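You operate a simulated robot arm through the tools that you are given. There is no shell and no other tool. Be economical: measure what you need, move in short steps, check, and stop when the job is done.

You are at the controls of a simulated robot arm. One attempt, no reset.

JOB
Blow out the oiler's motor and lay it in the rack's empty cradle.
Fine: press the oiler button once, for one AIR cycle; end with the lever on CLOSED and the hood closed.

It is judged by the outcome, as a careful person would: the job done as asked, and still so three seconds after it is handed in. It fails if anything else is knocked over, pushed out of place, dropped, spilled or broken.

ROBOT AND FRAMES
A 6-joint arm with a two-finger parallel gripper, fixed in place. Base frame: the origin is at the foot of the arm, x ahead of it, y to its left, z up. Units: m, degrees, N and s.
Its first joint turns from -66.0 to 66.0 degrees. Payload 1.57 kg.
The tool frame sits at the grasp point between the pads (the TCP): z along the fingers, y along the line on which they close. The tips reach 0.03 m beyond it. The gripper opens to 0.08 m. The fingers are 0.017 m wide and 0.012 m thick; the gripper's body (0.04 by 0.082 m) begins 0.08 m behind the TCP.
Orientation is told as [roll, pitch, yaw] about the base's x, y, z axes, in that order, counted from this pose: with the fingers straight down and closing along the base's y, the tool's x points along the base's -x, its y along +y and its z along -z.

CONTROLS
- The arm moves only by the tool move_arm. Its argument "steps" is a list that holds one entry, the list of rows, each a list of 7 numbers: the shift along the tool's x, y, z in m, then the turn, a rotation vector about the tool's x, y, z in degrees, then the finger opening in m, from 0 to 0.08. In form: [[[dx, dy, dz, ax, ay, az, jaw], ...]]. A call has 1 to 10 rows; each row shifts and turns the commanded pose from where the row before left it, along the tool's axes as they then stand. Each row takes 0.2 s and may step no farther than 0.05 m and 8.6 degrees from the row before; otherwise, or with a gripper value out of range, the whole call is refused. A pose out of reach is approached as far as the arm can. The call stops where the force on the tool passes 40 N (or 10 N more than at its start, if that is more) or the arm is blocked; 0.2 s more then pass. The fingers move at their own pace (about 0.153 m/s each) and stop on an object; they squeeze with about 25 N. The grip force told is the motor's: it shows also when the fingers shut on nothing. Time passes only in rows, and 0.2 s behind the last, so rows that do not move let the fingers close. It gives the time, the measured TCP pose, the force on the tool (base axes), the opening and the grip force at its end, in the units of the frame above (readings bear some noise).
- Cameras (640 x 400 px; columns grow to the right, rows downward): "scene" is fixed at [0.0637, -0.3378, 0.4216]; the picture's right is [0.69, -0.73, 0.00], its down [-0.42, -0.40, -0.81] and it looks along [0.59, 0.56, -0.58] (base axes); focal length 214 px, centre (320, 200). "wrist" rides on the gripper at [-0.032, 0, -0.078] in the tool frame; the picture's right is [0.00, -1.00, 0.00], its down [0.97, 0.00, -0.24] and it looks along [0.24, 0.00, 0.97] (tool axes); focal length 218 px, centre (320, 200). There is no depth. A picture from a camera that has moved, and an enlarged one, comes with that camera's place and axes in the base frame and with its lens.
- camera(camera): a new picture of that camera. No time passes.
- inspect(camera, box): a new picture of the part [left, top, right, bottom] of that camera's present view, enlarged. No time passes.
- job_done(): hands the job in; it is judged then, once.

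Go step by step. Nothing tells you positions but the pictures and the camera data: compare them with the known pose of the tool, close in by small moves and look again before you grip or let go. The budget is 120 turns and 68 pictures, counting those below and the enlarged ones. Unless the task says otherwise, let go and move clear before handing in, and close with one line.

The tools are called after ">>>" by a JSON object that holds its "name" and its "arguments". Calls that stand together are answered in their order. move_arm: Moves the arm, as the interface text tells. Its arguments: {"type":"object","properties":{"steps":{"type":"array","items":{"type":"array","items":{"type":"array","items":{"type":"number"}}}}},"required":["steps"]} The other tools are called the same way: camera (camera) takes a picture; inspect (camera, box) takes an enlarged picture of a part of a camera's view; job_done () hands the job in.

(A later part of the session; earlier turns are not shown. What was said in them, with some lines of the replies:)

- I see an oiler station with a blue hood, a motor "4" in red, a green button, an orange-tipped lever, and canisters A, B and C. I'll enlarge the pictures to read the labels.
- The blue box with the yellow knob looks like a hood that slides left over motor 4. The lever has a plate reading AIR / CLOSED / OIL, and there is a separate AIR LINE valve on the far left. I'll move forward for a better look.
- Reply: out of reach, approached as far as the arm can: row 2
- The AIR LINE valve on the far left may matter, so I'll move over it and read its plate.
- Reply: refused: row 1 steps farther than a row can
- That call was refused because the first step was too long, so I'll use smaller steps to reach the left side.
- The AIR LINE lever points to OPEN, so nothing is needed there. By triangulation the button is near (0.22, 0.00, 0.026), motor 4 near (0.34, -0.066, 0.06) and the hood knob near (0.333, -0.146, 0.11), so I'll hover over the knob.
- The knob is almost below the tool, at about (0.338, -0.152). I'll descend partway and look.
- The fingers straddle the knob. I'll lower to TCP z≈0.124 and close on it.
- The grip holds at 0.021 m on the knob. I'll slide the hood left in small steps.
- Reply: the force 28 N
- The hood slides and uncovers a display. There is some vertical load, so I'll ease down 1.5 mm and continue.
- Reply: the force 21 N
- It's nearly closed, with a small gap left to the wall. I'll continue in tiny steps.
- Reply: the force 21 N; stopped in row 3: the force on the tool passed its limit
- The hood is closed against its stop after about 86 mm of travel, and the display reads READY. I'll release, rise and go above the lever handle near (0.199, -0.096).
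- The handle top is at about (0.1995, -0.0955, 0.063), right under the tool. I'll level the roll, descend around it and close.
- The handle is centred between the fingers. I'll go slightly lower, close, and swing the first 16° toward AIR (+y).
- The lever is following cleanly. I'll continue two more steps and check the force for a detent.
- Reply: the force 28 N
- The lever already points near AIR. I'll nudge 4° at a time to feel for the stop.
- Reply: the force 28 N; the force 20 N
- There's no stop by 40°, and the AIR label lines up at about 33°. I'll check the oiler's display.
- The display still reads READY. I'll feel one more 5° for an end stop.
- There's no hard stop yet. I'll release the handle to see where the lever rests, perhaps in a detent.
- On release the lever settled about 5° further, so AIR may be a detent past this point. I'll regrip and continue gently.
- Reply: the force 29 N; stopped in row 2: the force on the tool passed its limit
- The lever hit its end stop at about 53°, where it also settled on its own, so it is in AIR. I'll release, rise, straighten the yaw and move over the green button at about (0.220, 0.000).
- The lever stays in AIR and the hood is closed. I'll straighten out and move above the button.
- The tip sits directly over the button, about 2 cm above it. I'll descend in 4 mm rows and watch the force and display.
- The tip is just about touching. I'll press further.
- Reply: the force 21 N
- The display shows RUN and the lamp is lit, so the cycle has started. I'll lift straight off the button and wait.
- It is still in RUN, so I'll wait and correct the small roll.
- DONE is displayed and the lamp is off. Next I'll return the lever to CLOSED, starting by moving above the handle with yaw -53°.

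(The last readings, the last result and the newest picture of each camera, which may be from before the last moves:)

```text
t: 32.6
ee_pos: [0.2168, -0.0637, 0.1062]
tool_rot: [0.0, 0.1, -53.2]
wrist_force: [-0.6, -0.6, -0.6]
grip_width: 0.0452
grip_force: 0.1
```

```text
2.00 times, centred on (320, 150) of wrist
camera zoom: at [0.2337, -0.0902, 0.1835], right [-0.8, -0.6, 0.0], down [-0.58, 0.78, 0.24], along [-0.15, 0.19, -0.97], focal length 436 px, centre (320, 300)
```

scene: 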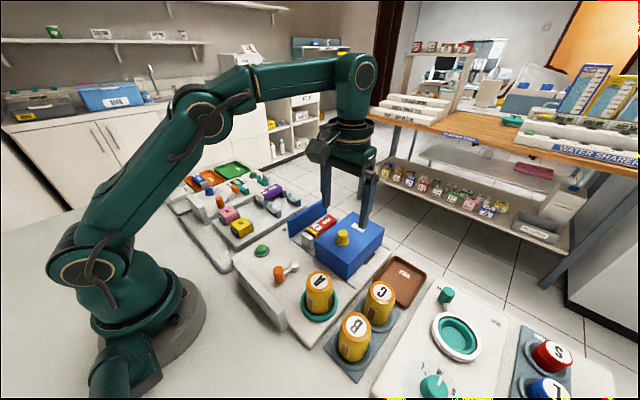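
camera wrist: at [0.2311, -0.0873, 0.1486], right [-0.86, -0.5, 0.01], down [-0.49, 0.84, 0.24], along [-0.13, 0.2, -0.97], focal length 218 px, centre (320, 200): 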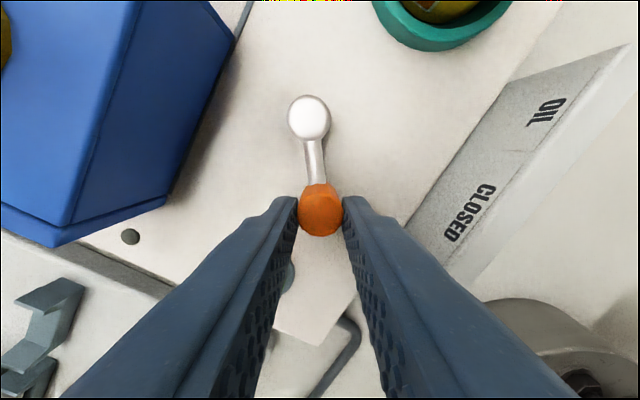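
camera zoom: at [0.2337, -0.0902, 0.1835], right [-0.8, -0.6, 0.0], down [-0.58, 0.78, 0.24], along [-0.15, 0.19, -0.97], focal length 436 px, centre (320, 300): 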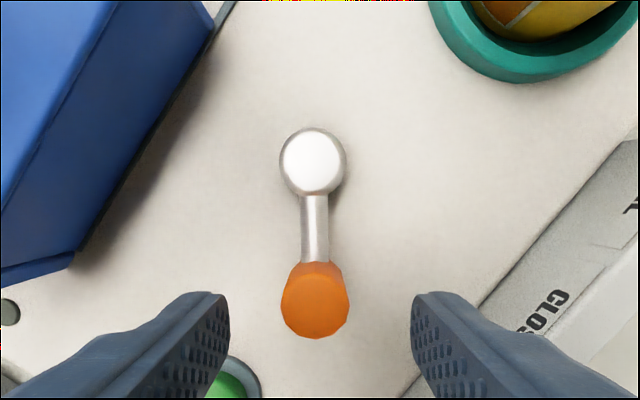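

The alignment is good. I'll descend, grip, and swing back by 48°.

>>> {"name": "move_arm", "arguments": {"steps": [[[0, 0, 0.02, 0, 0, 0, 0.045], [0, 0, 0.014, 0, 0, 0, 0.045], [0, 0, 0, 0, 0, 0, 0.0], [0, 0, 0, 0, 0, 0, 0.0], [-0.0004, -0.0058, 0, 0, 0, -8, 0.0], [-0.0004, -0.0058, 0, 0, 0, -8, 0.0], [-0.0004, -0.0058, 0, 0, 0, -8, 0.0], [-0.0004, -0.0058, 0, 0, 0, -8, 0.0], [0, 0, 0, 0, 0, 0, 0.0]]]}}

>>> {"name": "inspect", "arguments": {"camera": "wrist", "box": [200, 50, 440, 250]}}

```text
t: 34.6
ee_pos: [0.2016, -0.0805, 0.0715]
tool_rot: [-0.1, -0.1, -21.0]
wrist_force: [14.3, -4.8, -24.2]
grip_width: 0.0202
grip_force: 34.0
```

```text
2.00 times, centred on (320, 150) of wrist
camera zoom: at [0.2307, -0.0931, 0.1495], right [-0.36, -0.93, 0.0], down [-0.91, 0.35, 0.24], along [-0.22, 0.09, -0.97], focal length 436 px, centre (320, 300)
```

zoom: 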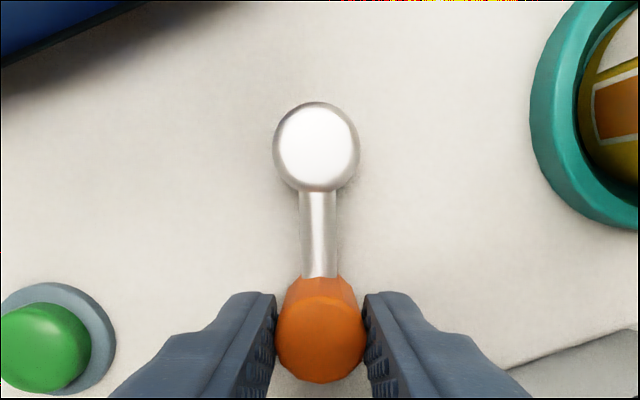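

It's on track. I'll do the last 21° to straight, then release and check.

>>> {"name": "move_arm", "arguments": {"steps": [[[0.0002, -0.0058, 0.0005, 0, 0, -8, 0.0], [0.0002, -0.0058, 0, 0, 0, -8, 0.0], [0, -0.0038, 0, 0, 0, -5, 0.0], [0, 0, 0, 0, 0, 0, 0.0], [0, 0, 0, 0, 0, 0, 0.04], [0, 0, 0, 0, 0, 0, 0.04]]]}}

>>> {"name": "inspect", "arguments": {"camera": "wrist", "box": [200, 50, 440, 250]}}

```text
t: 36.0
ee_pos: [0.196, -0.0958, 0.0702]
tool_rot: [0.2, 0.2, 0.0]
wrist_force: [0.2, -0.5, 0.1]
grip_width: 0.0402
grip_force: 0.2
```

```text
2.00 times, centred on (320, 150) of wrist
camera zoom: at [0.2279, -0.0957, 0.1478], right [0.0, -1.0, 0.0], down [-0.97, 0.0, 0.24], along [-0.24, 0.0, -0.97], focal length 436 px, centre (320, 300)
```

zoom: 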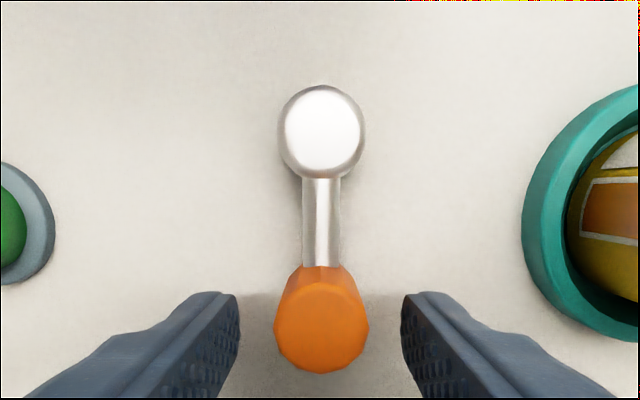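

The lever is straight on CLOSED. I'll rise and go back to the hood knob at about (0.332, -0.065).

>>> {"name": "move_arm", "arguments": {"steps": [[[0, 0, -0.04, 0, 0, 0, 0.05], [0, 0, -0.04, 0, 0, 0, 0.05], [-0.04, 0.011, -0.015, 0, 0, 0, 0.05], [-0.04, 0.01, 0, 0, 0, 0, 0.05], [-0.04, 0.01, 0, 0, 0, 0, 0.05], [-0.016, 0, 0, 0, 0, 0, 0.05], [0, 0, 0.015, 0, 0, 0, 0.05], [0, 0, 0, 0, 0, 0, 0.05]]]}}

>>> {"name": "camera", "arguments": {"camera": "wrist"}}

```text
t: 37.8
ee_pos: [0.3302, -0.0658, 0.1504]
tool_rot: [0.0, 0.1, -0.1]
wrist_force: [-0.2, 0.2, 0.0]
grip_width: 0.05
grip_force: 0.0
```

```text
24 pictures are left
camera wrist: at [0.3626, -0.0663, 0.229], right [0.0, -1.0, 0.0], down [-0.97, 0.0, 0.24], along [-0.24, 0.0, -0.97], focal length 218 px, centre (320, 200)
```

wrist: 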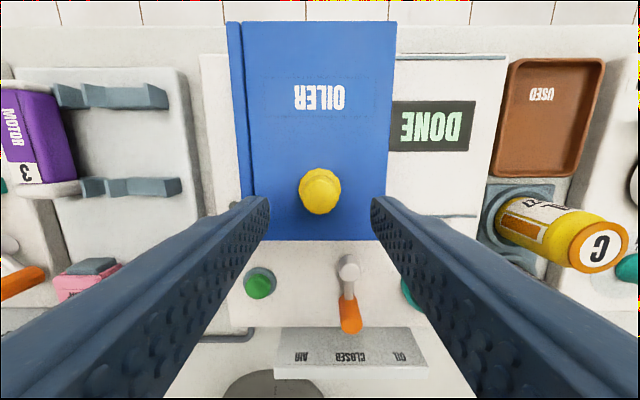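

The knob is centred. I'll descend, grip and slide the hood right to reopen it.

>>> {"name": "move_arm", "arguments": {"steps": [[[-0.005, 0, 0.012, 0, 0, 0, 0.05], [0, 0, 0.011, 0, 0, 0, 0.05], [0, 0, 0, 0, 0, 0, 0.0], [0, 0, 0, 0, 0, 0, 0.0], [0, -0.01, 0, 0, 0, 0, 0.0], [0, -0.01, 0, 0, 0, 0, 0.0], [0, -0.01, 0, 0, 0, 0, 0.0], [0, -0.01, 0, 0, 0, 0, 0.0], [0, 0, 0, 0, 0, 0, 0.0]]]}}

>>> {"name": "move_arm", "arguments": {"steps": [[[0, -0.01, 0, 0, 0, 0, 0.0], [0, -0.01, 0, 0, 0, 0, 0.0], [0, -0.01, 0, 0, 0, 0, 0.0], [0, -0.01, 0, 0, 0, 0, 0.0], [0, -0.006, 0, 0, 0, 0, 0.0], [0, 0, 0, 0, 0, 0, 0.0]]]}}

>>> {"name": "inspect", "arguments": {"camera": "scene", "box": [230, 170, 400, 310]}}

```text
t: 39.8
ee_pos: [0.3381, -0.1051, 0.1291]
tool_rot: [0.0, 0.0, -0.1]
wrist_force: [-5.8, -1.0, 21.8]
grip_width: 0.0211
grip_force: 34.2
```

```text
t: 41.2
ee_pos: [0.3382, -0.1498, 0.1278]
tool_rot: [0.1, 0.0, -0.1]
wrist_force: [0.9, 0.6, 11.0]
grip_width: 0.0212
grip_force: 34.3
```

```text
2.86 times, centred on (315, 240) of scene
camera zoom: at [0.0637, -0.3378, 0.4216], right [0.69, -0.73, 0.0], down [-0.42, -0.4, -0.81], along [0.59, 0.56, -0.58], focal length 613 px, centre (334, 86)
```

zoom: 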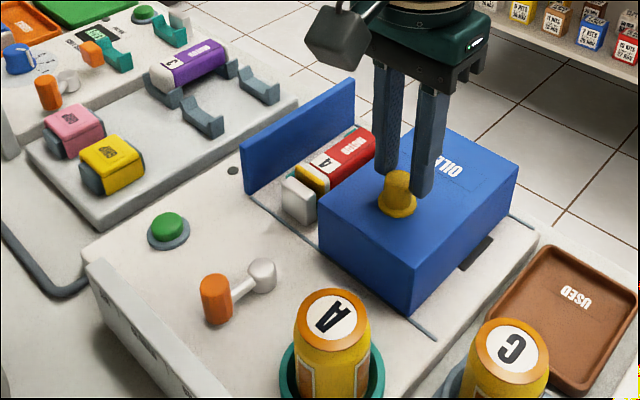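

The hood is open again and the lever is on CLOSED. I'll release and hover over motor 4, around (0.366, -0.068).

>>> {"name": "move_arm", "arguments": {"steps": [[[0, 0, 0, 0, 0, 0, 0.05], [0, 0, 0, 0, 0, 0, 0.05], [0, 0, -0.03, 0, 0, 0, 0.05], [-0.014, 0.04, 0, 0, 0, 0, 0.06], [-0.014, 0.042, 0, 0, 0, 0, 0.06], [0, 0, 0.02, 0, 0, 0, 0.06], [0, 0, 0.0, 0, 0, 0, 0.06]]]}}

>>> {"name": "camera", "arguments": {"camera": "wrist"}}

```text
t: 42.8
ee_pos: [0.3691, -0.0673, 0.1378]
tool_rot: [0.0, 0.2, -0.1]
wrist_force: [0.0, -0.5, -0.4]
grip_width: 0.0602
grip_force: 0.0
```

```text
22 pictures are left
camera wrist: at [0.3995, -0.0668, 0.2164], right [0.0, -1.0, 0.0], down [-0.97, 0.0, 0.24], along [-0.24, 0.0, -0.97], focal length 218 px, centre (320, 200)
```

wrist: 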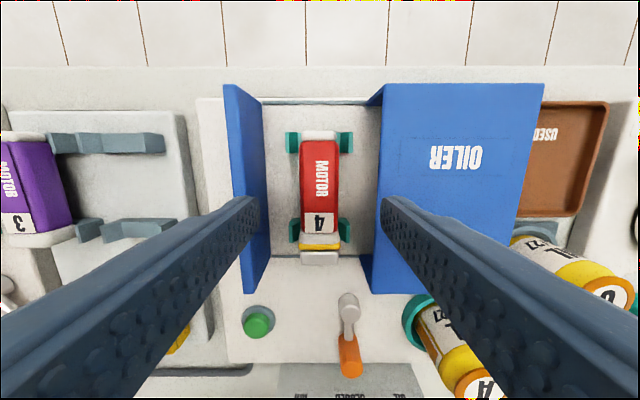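

Motor 4 is centred in the column, y≈-0.067, with the free span between supports centred at x≈0.371. I'll narrow the jaw to 0.040 and lower beside it, keeping clear of the hood and wall.

>>> {"name": "move_arm", "arguments": {"steps": [[[-0.002, 0, 0, 0, 0, 0, 0.04], [0, 0, 0.02, 0, 0, 0, 0.04], [0, 0, 0.02, 0, 0, 0, 0.04], [0, 0, 0, 0, 0, 0, 0.04]]]}}

>>> {"name": "camera", "arguments": {"camera": "wrist"}}

>>> {"name": "inspect", "arguments": {"camera": "scene", "box": [270, 180, 370, 260]}}

```text
t: 43.8
ee_pos: [0.3697, -0.0674, 0.0977]
tool_rot: [0.0, 0.1, -0.1]
wrist_force: [0.5, 0.5, 0.1]
grip_width: 0.0399
grip_force: 0.1
```

```text
21 pictures are left
camera wrist: at [0.4005, -0.0682, 0.1749], right [0.0, -1.0, 0.0], down [-0.97, 0.0, 0.24], along [-0.24, 0.0, -0.97], focal length 218 px, centre (320, 200)
```

wrist: 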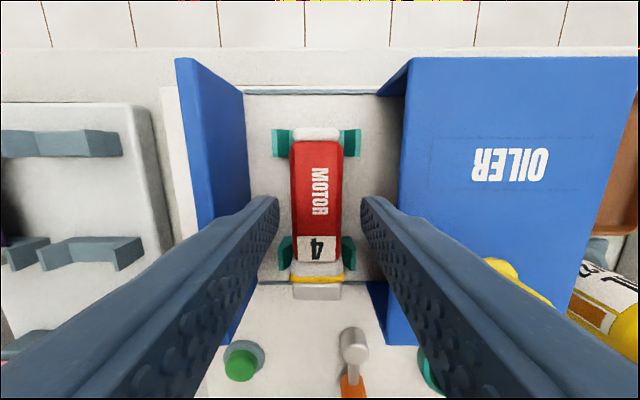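

```text
5.00 times, centred on (320, 220) of scene
camera zoom: at [0.0637, -0.3378, 0.4216], right [0.69, -0.73, 0.0], down [-0.42, -0.4, -0.81], along [0.59, 0.56, -0.58], focal length 1072 px, centre (320, 100)
```

zoom: 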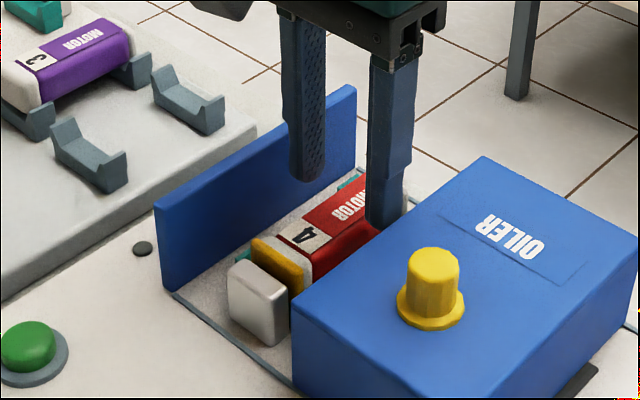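

The fingers straddle the motor. I'll narrow to 0.036 for hood clearance and descend slowly.

>>> {"name": "move_arm", "arguments": {"steps": [[[0, 0.0005, 0, 0, 0, 0, 0.036], [0, 0, 0.014, 0, 0, 0, 0.036], [0, 0, 0.014, 0, 0, 0, 0.036], [0, 0, 0.008, 0, 0, 0, 0.036], [0, 0, 0.006, 0, 0, 0, 0.036], [0, 0, 0, 0, 0, 0, 0.036]]]}}

>>> {"name": "inspect", "arguments": {"camera": "scene", "box": [270, 180, 370, 260]}}

```text
t: 45.2
ee_pos: [0.3693, -0.0675, 0.0557]
tool_rot: [0.0, 0.1, -0.1]
wrist_force: [0.1, 0.4, 0.0]
grip_width: 0.0363
grip_force: 0.0
```

```text
5.00 times, centred on (320, 220) of scene
camera zoom: at [0.0637, -0.3378, 0.4216], right [0.69, -0.73, 0.0], down [-0.42, -0.4, -0.81], along [0.59, 0.56, -0.58], focal length 1072 px, centre (320, 100)
```

zoom: 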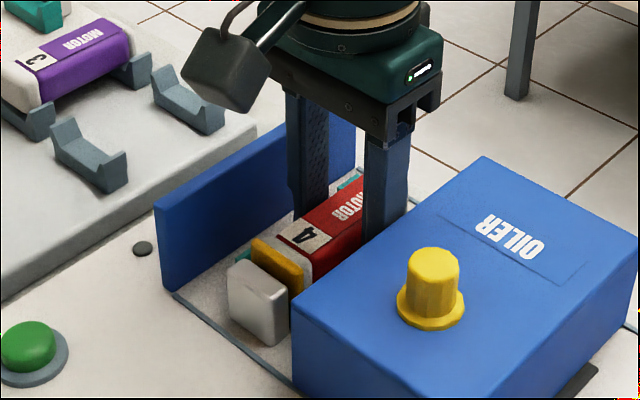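

There is no contact and the fingers are well placed. I'll grip, then lift a little.

>>> {"name": "move_arm", "arguments": {"steps": [[[0, 0, 0, 0, 0, 0, 0.0], [0, 0, 0, 0, 0, 0, 0.0], [0, 0, -0.01, 0, 0, 0, 0.0], [0, 0, -0.02, 0, 0, 0, 0.0], [0, 0, -0.03, 0, 0, 0, 0.0], [0, 0, -0.03, 0, 0, 0, 0.0], [0, 0, -0.01, 0, 0, 0, 0.0], [0, 0, 0, 0, 0, 0, 0.0]]]}}

>>> {"name": "camera", "arguments": {"camera": "wrist"}}

>>> {"name": "inspect", "arguments": {"camera": "scene", "box": [200, 120, 380, 260]}}

```text
t: 47.0
ee_pos: [0.3687, -0.0649, 0.1553]
tool_rot: [0.1, 0.1, -0.1]
wrist_force: [-0.4, 0.5, -1.2]
grip_width: 0.0292
grip_force: 25.3
```

```text
18 pictures are left
camera wrist: at [0.3988, -0.0662, 0.2339], right [0.0, -1.0, 0.0], down [-0.97, 0.0, 0.24], along [-0.24, 0.0, -0.97], focal length 218 px, centre (320, 200)
```

wrist: 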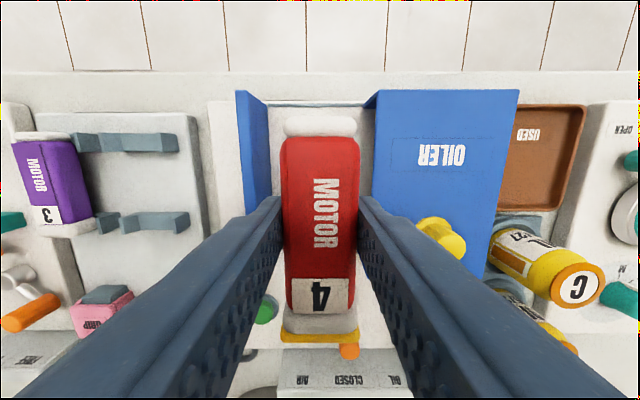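

```text
2.86 times, centred on (290, 190) of scene
camera zoom: at [0.0637, -0.3378, 0.4216], right [0.69, -0.73, 0.0], down [-0.42, -0.4, -0.81], along [0.59, 0.56, -0.58], focal length 613 px, centre (406, 229)
```

zoom: 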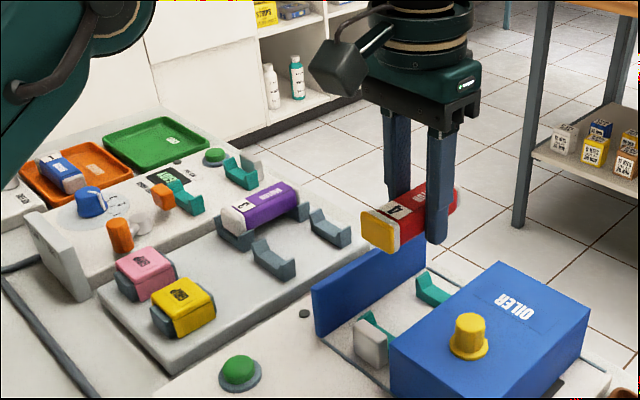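

The motor is in the grip and the oiler's nozzle stayed in place. The empty cradle triangulates to about (0.367, 0.0985), so I'll carry the motor there at height.

>>> {"name": "move_arm", "arguments": {"steps": [[[0, 0.03, 0, 0, 0, 0, 0.0], [0, 0.035, 0, 0, 0, 0, 0.0], [0, 0.035, 0, 0, 0, 0, 0.0], [0, 0.035, 0, 0, 0, 0, 0.0], [0, 0.0285, 0, 0, 0, 0, 0.0], [0, 0, 0.03, 0, 0, 0, 0.0], [0, 0, 0.02, 0, 0, 0, 0.0], [0, 0, 0, 0, 0, 0, 0.0]]]}}

>>> {"name": "camera", "arguments": {"camera": "wrist"}}

>>> {"name": "inspect", "arguments": {"camera": "scene", "box": [220, 150, 340, 250]}}

```text
t: 48.8
ee_pos: [0.3679, 0.0956, 0.1045]
tool_rot: [0.0, 0.0, 0.0]
wrist_force: [-0.8, -0.3, -2.2]
grip_width: 0.0294
grip_force: 25.7
```

```text
16 pictures are left
camera wrist: at [0.3984, 0.0947, 0.1829], right [0.0, -1.0, 0.0], down [-0.97, 0.0, 0.24], along [-0.24, 0.0, -0.97], focal length 218 px, centre (320, 200)
```

wrist: 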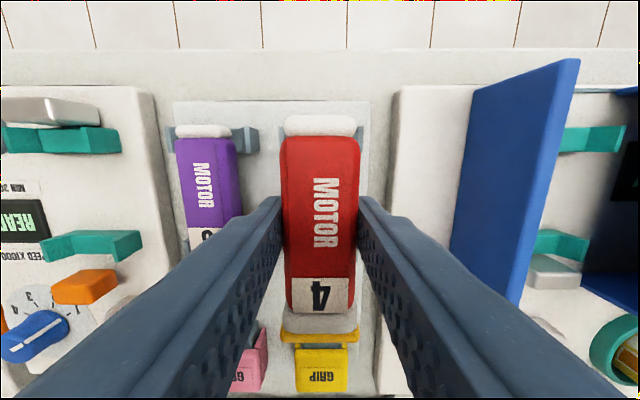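

```text
4.00 times, centred on (280, 200) of scene
camera zoom: at [0.0637, -0.3378, 0.4216], right [0.69, -0.73, 0.0], down [-0.42, -0.4, -0.81], along [0.59, 0.56, -0.58], focal length 858 px, centre (480, 200)
```

zoom: 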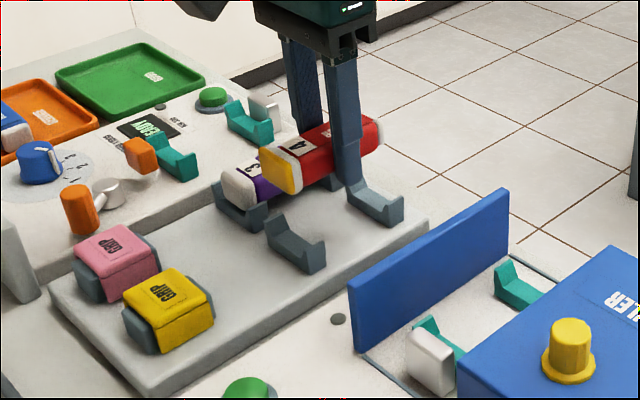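

The rack cradle's supports lie in the same image rows as the oiler's did, so I expect seating at TCP x≈0.369, z≈0.056, with y≈0.0975. I'll lower to just above the supports and check.

>>> {"name": "move_arm", "arguments": {"steps": [[[-0.0015, 0.0015, 0.01, 0, 0, 0, 0.0], [0, 0, 0.012, 0, 0, 0, 0.0], [0, 0, 0.01, 0, 0, 0, 0.0], [0, 0, 0, 0, 0, 0, 0.0]]]}}

>>> {"name": "inspect", "arguments": {"camera": "scene", "box": [240, 160, 320, 230]}}

>>> {"name": "inspect", "arguments": {"camera": "wrist", "box": [200, 90, 440, 240]}}

```text
t: 49.8
ee_pos: [0.3706, 0.0983, 0.0745]
tool_rot: [0.0, 0.1, -0.2]
wrist_force: [0.7, -0.5, -0.9]
grip_width: 0.0293
grip_force: 25.1
```

```text
5.71 times, centred on (280, 195) of scene
camera zoom: at [0.0637, -0.3378, 0.4216], right [0.69, -0.73, 0.0], down [-0.42, -0.4, -0.81], along [0.59, 0.56, -0.58], focal length 1226 px, centre (549, 229)
```

zoom: 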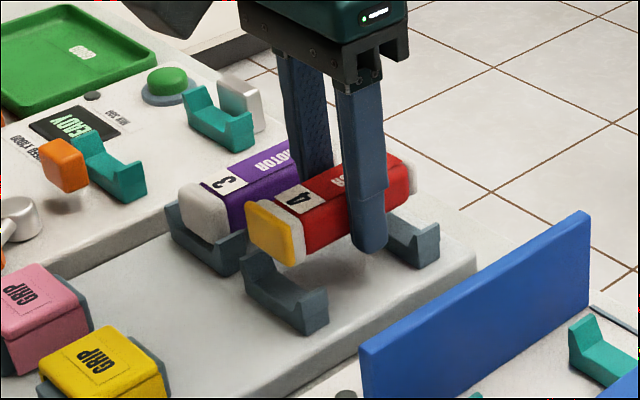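

```text
2.67 times, centred on (320, 165) of wrist
camera zoom: at [0.4018, 0.0967, 0.1522], right [0.0, -1.0, 0.0], down [-0.97, 0.0, 0.24], along [-0.24, 0.0, -0.97], focal length 582 px, centre (320, 293)
```

zoom: 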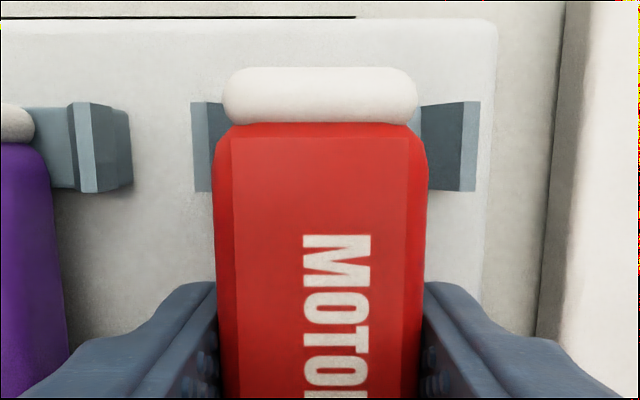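

The supports are visible in the wrist view and the motor sits about 2.7 mm too far left (+y). I'll correct that and check again.

>>> {"name": "move_arm", "arguments": {"steps": [[[0.0005, -0.0027, 0.003, 0, 0, 0, 0.0], [0, 0, 0, 0, 0, 0, 0.0]]]}}

>>> {"name": "inspect", "arguments": {"camera": "wrist", "box": [200, 90, 440, 240]}}

```text
t: 50.4
ee_pos: [0.3704, 0.0953, 0.0724]
tool_rot: [0.0, 0.1, -0.1]
wrist_force: [0.7, -0.5, -1.1]
grip_width: 0.0294
grip_force: 25.4
```

```text
2.67 times, centred on (320, 165) of wrist
camera zoom: at [0.4013, 0.0935, 0.1505], right [0.0, -1.0, 0.0], down [-0.97, 0.0, 0.24], along [-0.24, 0.0, -0.97], focal length 582 px, centre (320, 293)
```

zoom: 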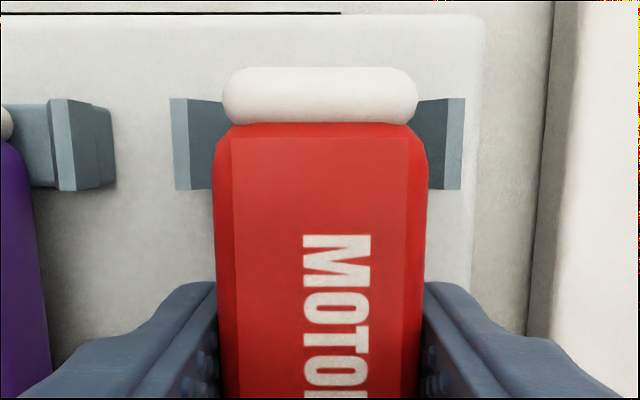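

It is centred now. I'll lower in small steps until it seats.

>>> {"name": "move_arm", "arguments": {"steps": [[[0, 0, 0.005, 0, 0, 0, 0.0], [0, 0, 0.004, 0, 0, 0, 0.0], [0, 0, 0.003, 0, 0, 0, 0.0], [0, 0, 0.002, 0, 0, 0, 0.0], [0, 0, 0, 0, 0, 0, 0.0]]]}}

>>> {"name": "move_arm", "arguments": {"steps": [[[0, 0, 0.001, 0, 0, 0, 0.0], [0, 0, 0.001, 0, 0, 0, 0.0], [0, 0, 0, 0, 0, 0, 0.0]]]}}

>>> {"name": "inspect", "arguments": {"camera": "scene", "box": [240, 160, 320, 230]}}

```text
t: 51.6
ee_pos: [0.3713, 0.0944, 0.0569]
tool_rot: [0.0, 0.1, 0.0]
wrist_force: [-0.4, 0.0, -0.1]
grip_width: 0.0292
grip_force: 24.3
```

```text
t: 52.4
ee_pos: [0.3698, 0.0943, 0.0551]
tool_rot: [0.0, 0.0, -0.1]
wrist_force: [0.8, -1.3, 5.1]
grip_width: 0.0293
grip_force: 25.1
```

```text
5.71 times, centred on (280, 195) of scene
camera zoom: at [0.0637, -0.3379, 0.4216], right [0.69, -0.73, 0.0], down [-0.42, -0.4, -0.81], along [0.59, 0.56, -0.58], focal length 1226 px, centre (549, 229)
```

zoom: 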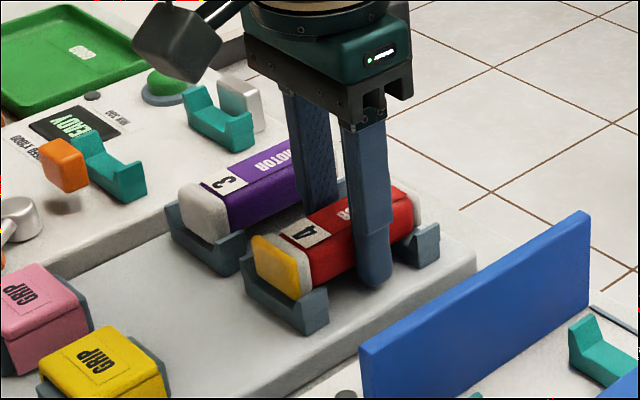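

The motor is seated, with 5 N of contact at the same height as in the oiler. I'll open slightly, rise, and head back toward the hood knob.

>>> {"name": "move_arm", "arguments": {"steps": [[[0, 0, 0, 0, 0, 0, 0.038], [0, 0, 0, 0, 0, 0, 0.038], [0, 0, -0.02, 0, 0, 0, 0.038], [0, 0, -0.03, 0, 0, 0, 0.038], [0, 0, -0.035, 0, 0, 0, 0.05], [0, 0, -0.025, 0, 0, 0, 0.05], [0, 0, 0, 0, 0, 0, 0.05]]]}}

>>> {"name": "camera", "arguments": {"camera": "wrist"}}

```text
t: 54.0
ee_pos: [0.3676, 0.0936, 0.1664]
tool_rot: [0.1, 0.1, -0.1]
wrist_force: [0.0, -1.2, 0.5]
grip_width: 0.0499
grip_force: 0.1
```

```text
10 pictures are left
camera wrist: at [0.3995, 0.0927, 0.2439], right [0.0, -1.0, 0.0], down [-0.97, 0.0, 0.24], along [-0.24, 0.0, -0.97], focal length 218 px, centre (320, 200)
```

wrist: 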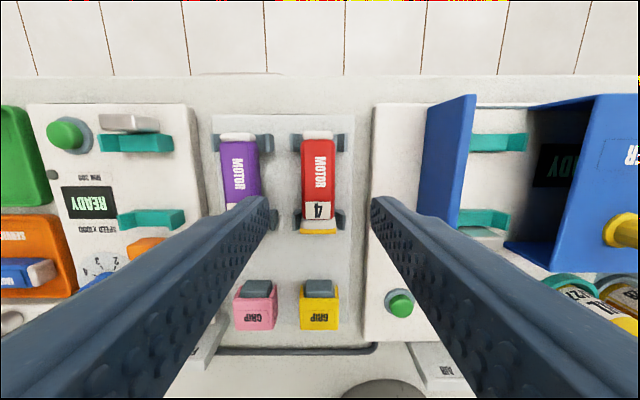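

Motor 4 rests neatly in the cradle. Now I'll move back over the hood knob at (0.336, -0.150).

>>> {"name": "move_arm", "arguments": {"steps": [[[0.005, -0.04, 0, 0, 0, 0, 0.05], [0.005, -0.04, 0, 0, 0, 0, 0.05], [0.005, -0.04, 0, 0, 0, 0, 0.05], [0.005, -0.04, 0, 0, 0, 0, 0.05], [0.005, -0.04, 0, 0, 0, 0, 0.05], [0.006, -0.0435, 0, 0, 0, 0, 0.05], [0, 0, 0.02, 0, 0, 0, 0.05], [0, 0, 0, 0, 0, 0, 0.05]]]}}

>>> {"name": "inspect", "arguments": {"camera": "wrist", "box": [200, 100, 440, 250]}}

```text
t: 55.8
ee_pos: [0.3376, -0.1511, 0.1449]
tool_rot: [0.0, 0.2, 0.0]
wrist_force: [-0.5, 0.1, -0.4]
grip_width: 0.0502
grip_force: 0.0
```

```text
2.67 times, centred on (320, 175) of wrist
camera zoom: at [0.3678, -0.1521, 0.2231], right [0.0, -1.0, 0.0], down [-0.97, 0.0, 0.24], along [-0.24, 0.0, -0.97], focal length 582 px, centre (320, 267)
```

zoom: 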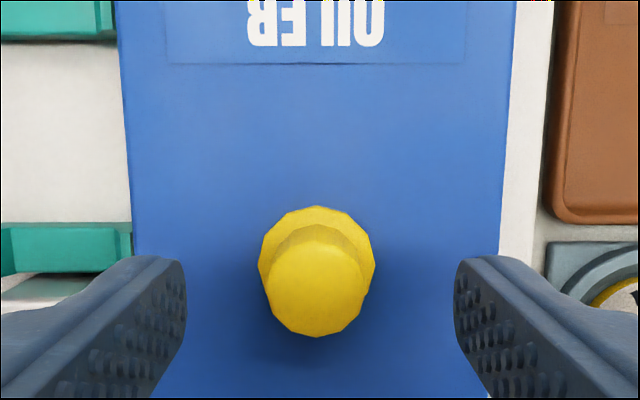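

The knob is centred. I'll grip it and slide the hood left about 78 mm, leaving the last few millimetres for a gentle finish.

>>> {"name": "move_arm", "arguments": {"steps": [[[0, 0, 0.01, 0, 0, 0, 0.05], [0, 0, 0.0075, 0, 0, 0, 0.05], [0, 0, 0, 0, 0, 0, 0.0], [0, 0, 0, 0, 0, 0, 0.0], [0, 0.01, 0, 0, 0, 0, 0.0], [0, 0.01, 0, 0, 0, 0, 0.0], [0, 0.01, 0, 0, 0, 0, 0.0], [0, 0.01, 0, 0, 0, 0, 0.0], [0, 0, 0, 0, 0, 0, 0.0]]]}}

>>> {"name": "move_arm", "arguments": {"steps": [[[0, 0.01, 0, 0, 0, 0, 0.0], [0, 0.01, 0, 0, 0, 0, 0.0], [0, 0.01, 0, 0, 0, 0, 0.0], [0, 0.008, 0, 0, 0, 0, 0.0], [0, 0, 0, 0, 0, 0, 0.0]]]}}

>>> {"name": "move_arm", "arguments": {"steps": [[[0, 0.003, 0, 0, 0, 0, 0.0], [0, 0.003, 0, 0, 0, 0, 0.0], [0, 0.003, 0, 0, 0, 0, 0.0], [0, 0.002, 0, 0, 0, 0, 0.0], [0, 0, 0, 0, 0, 0, 0.0]]]}}

>>> {"name": "inspect", "arguments": {"camera": "scene", "box": [230, 180, 390, 300]}}

```text
t: 57.8
ee_pos: [0.3389, -0.1076, 0.1281]
tool_rot: [0.2, 0.4, -0.1]
wrist_force: [-1.9, -0.2, -27.2]
grip_width: 0.0213
grip_force: 34.4
```

```text
t: 59.0
ee_pos: [0.3374, -0.0714, 0.129]
tool_rot: [0.0, 0.0, -0.1]
wrist_force: [-8.2, -0.2, 13.6]
grip_width: 0.0213
grip_force: 34.4
```

```text
t: 60.2
ee_pos: [0.3394, -0.0643, 0.1287]
tool_rot: [-1.0, 0.0, -0.1]
wrist_force: [1.6, -5.4, -1.6]
grip_width: 0.0216
grip_force: 35.2
stopped in row 5: the force on the tool passed its limit (the readings are from after the stop); the commanded pose is now the measured one
```

```text
3.33 times, centred on (310, 240) of scene
camera zoom: at [0.0638, -0.3378, 0.4216], right [0.69, -0.73, 0.0], down [-0.42, -0.4, -0.81], along [0.59, 0.56, -0.58], focal length 715 px, centre (353, 67)
```

zoom: 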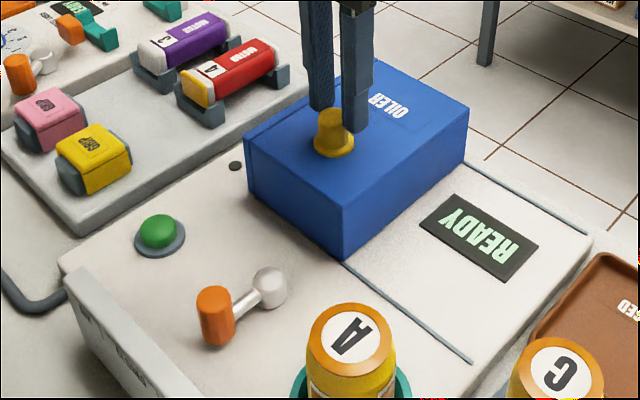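

The hood is closed against its stop, the lever is on CLOSED, and the motor is in the rack. I'll release, rise clear, and take a last look.

>>> {"name": "move_arm", "arguments": {"steps": [[[0, 0, 0, 0, 0, 0, 0.05], [0, 0, 0, 0, 0, 0, 0.05], [0, 0, -0.03, 0, 0, 0, 0.05], [0, 0, -0.04, 0, 0, 0, 0.05], [0.04, 0, -0.02, 0, 0, 0, 0.05], [0, 0, 0, 0, 0, 0, 0.05]]]}}

>>> {"name": "camera", "arguments": {"camera": "wrist"}}

>>> {"name": "camera", "arguments": {"camera": "scene"}}

```text
t: 61.6
ee_pos: [0.2984, -0.0622, 0.2164]
tool_rot: [-0.8, 0.1, -0.2]
wrist_force: [0.1, 0.2, 0.8]
grip_width: 0.0499
grip_force: 0.2
```

```text
7 pictures are left
camera wrist: at [0.3289, -0.0625, 0.2948], right [0.0, -1.0, 0.01], down [-0.97, 0.0, 0.24], along [-0.24, -0.01, -0.97], focal length 218 px, centre (320, 200)
```

wrist: 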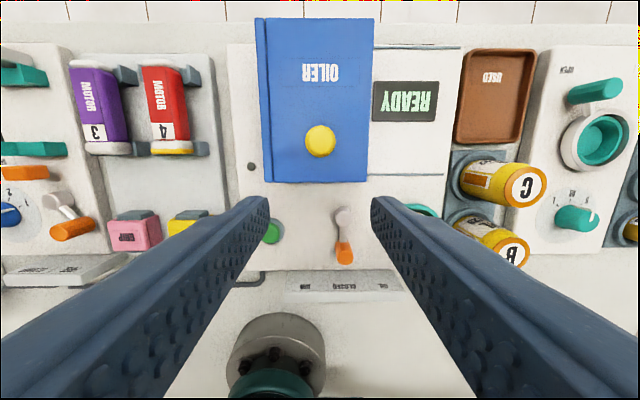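

```text
6 pictures are left
```

scene: 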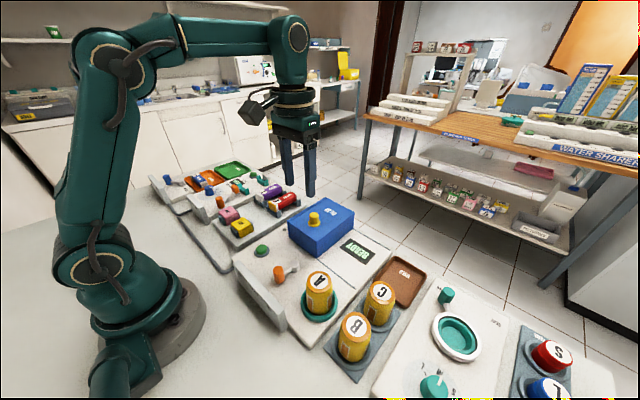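

Everything is in place: motor 4 is in the rack's cradle, the hood is closed, the lever is on CLOSED and the arm is clear.

>>> {"name": "job_done", "arguments": {}}

```text
The job is handed in.
```

The oiler's motor (4) had one AIR cycle from a single button press and now lies in the rack's empty cradle, with the lever on CLOSED and the hood closed.
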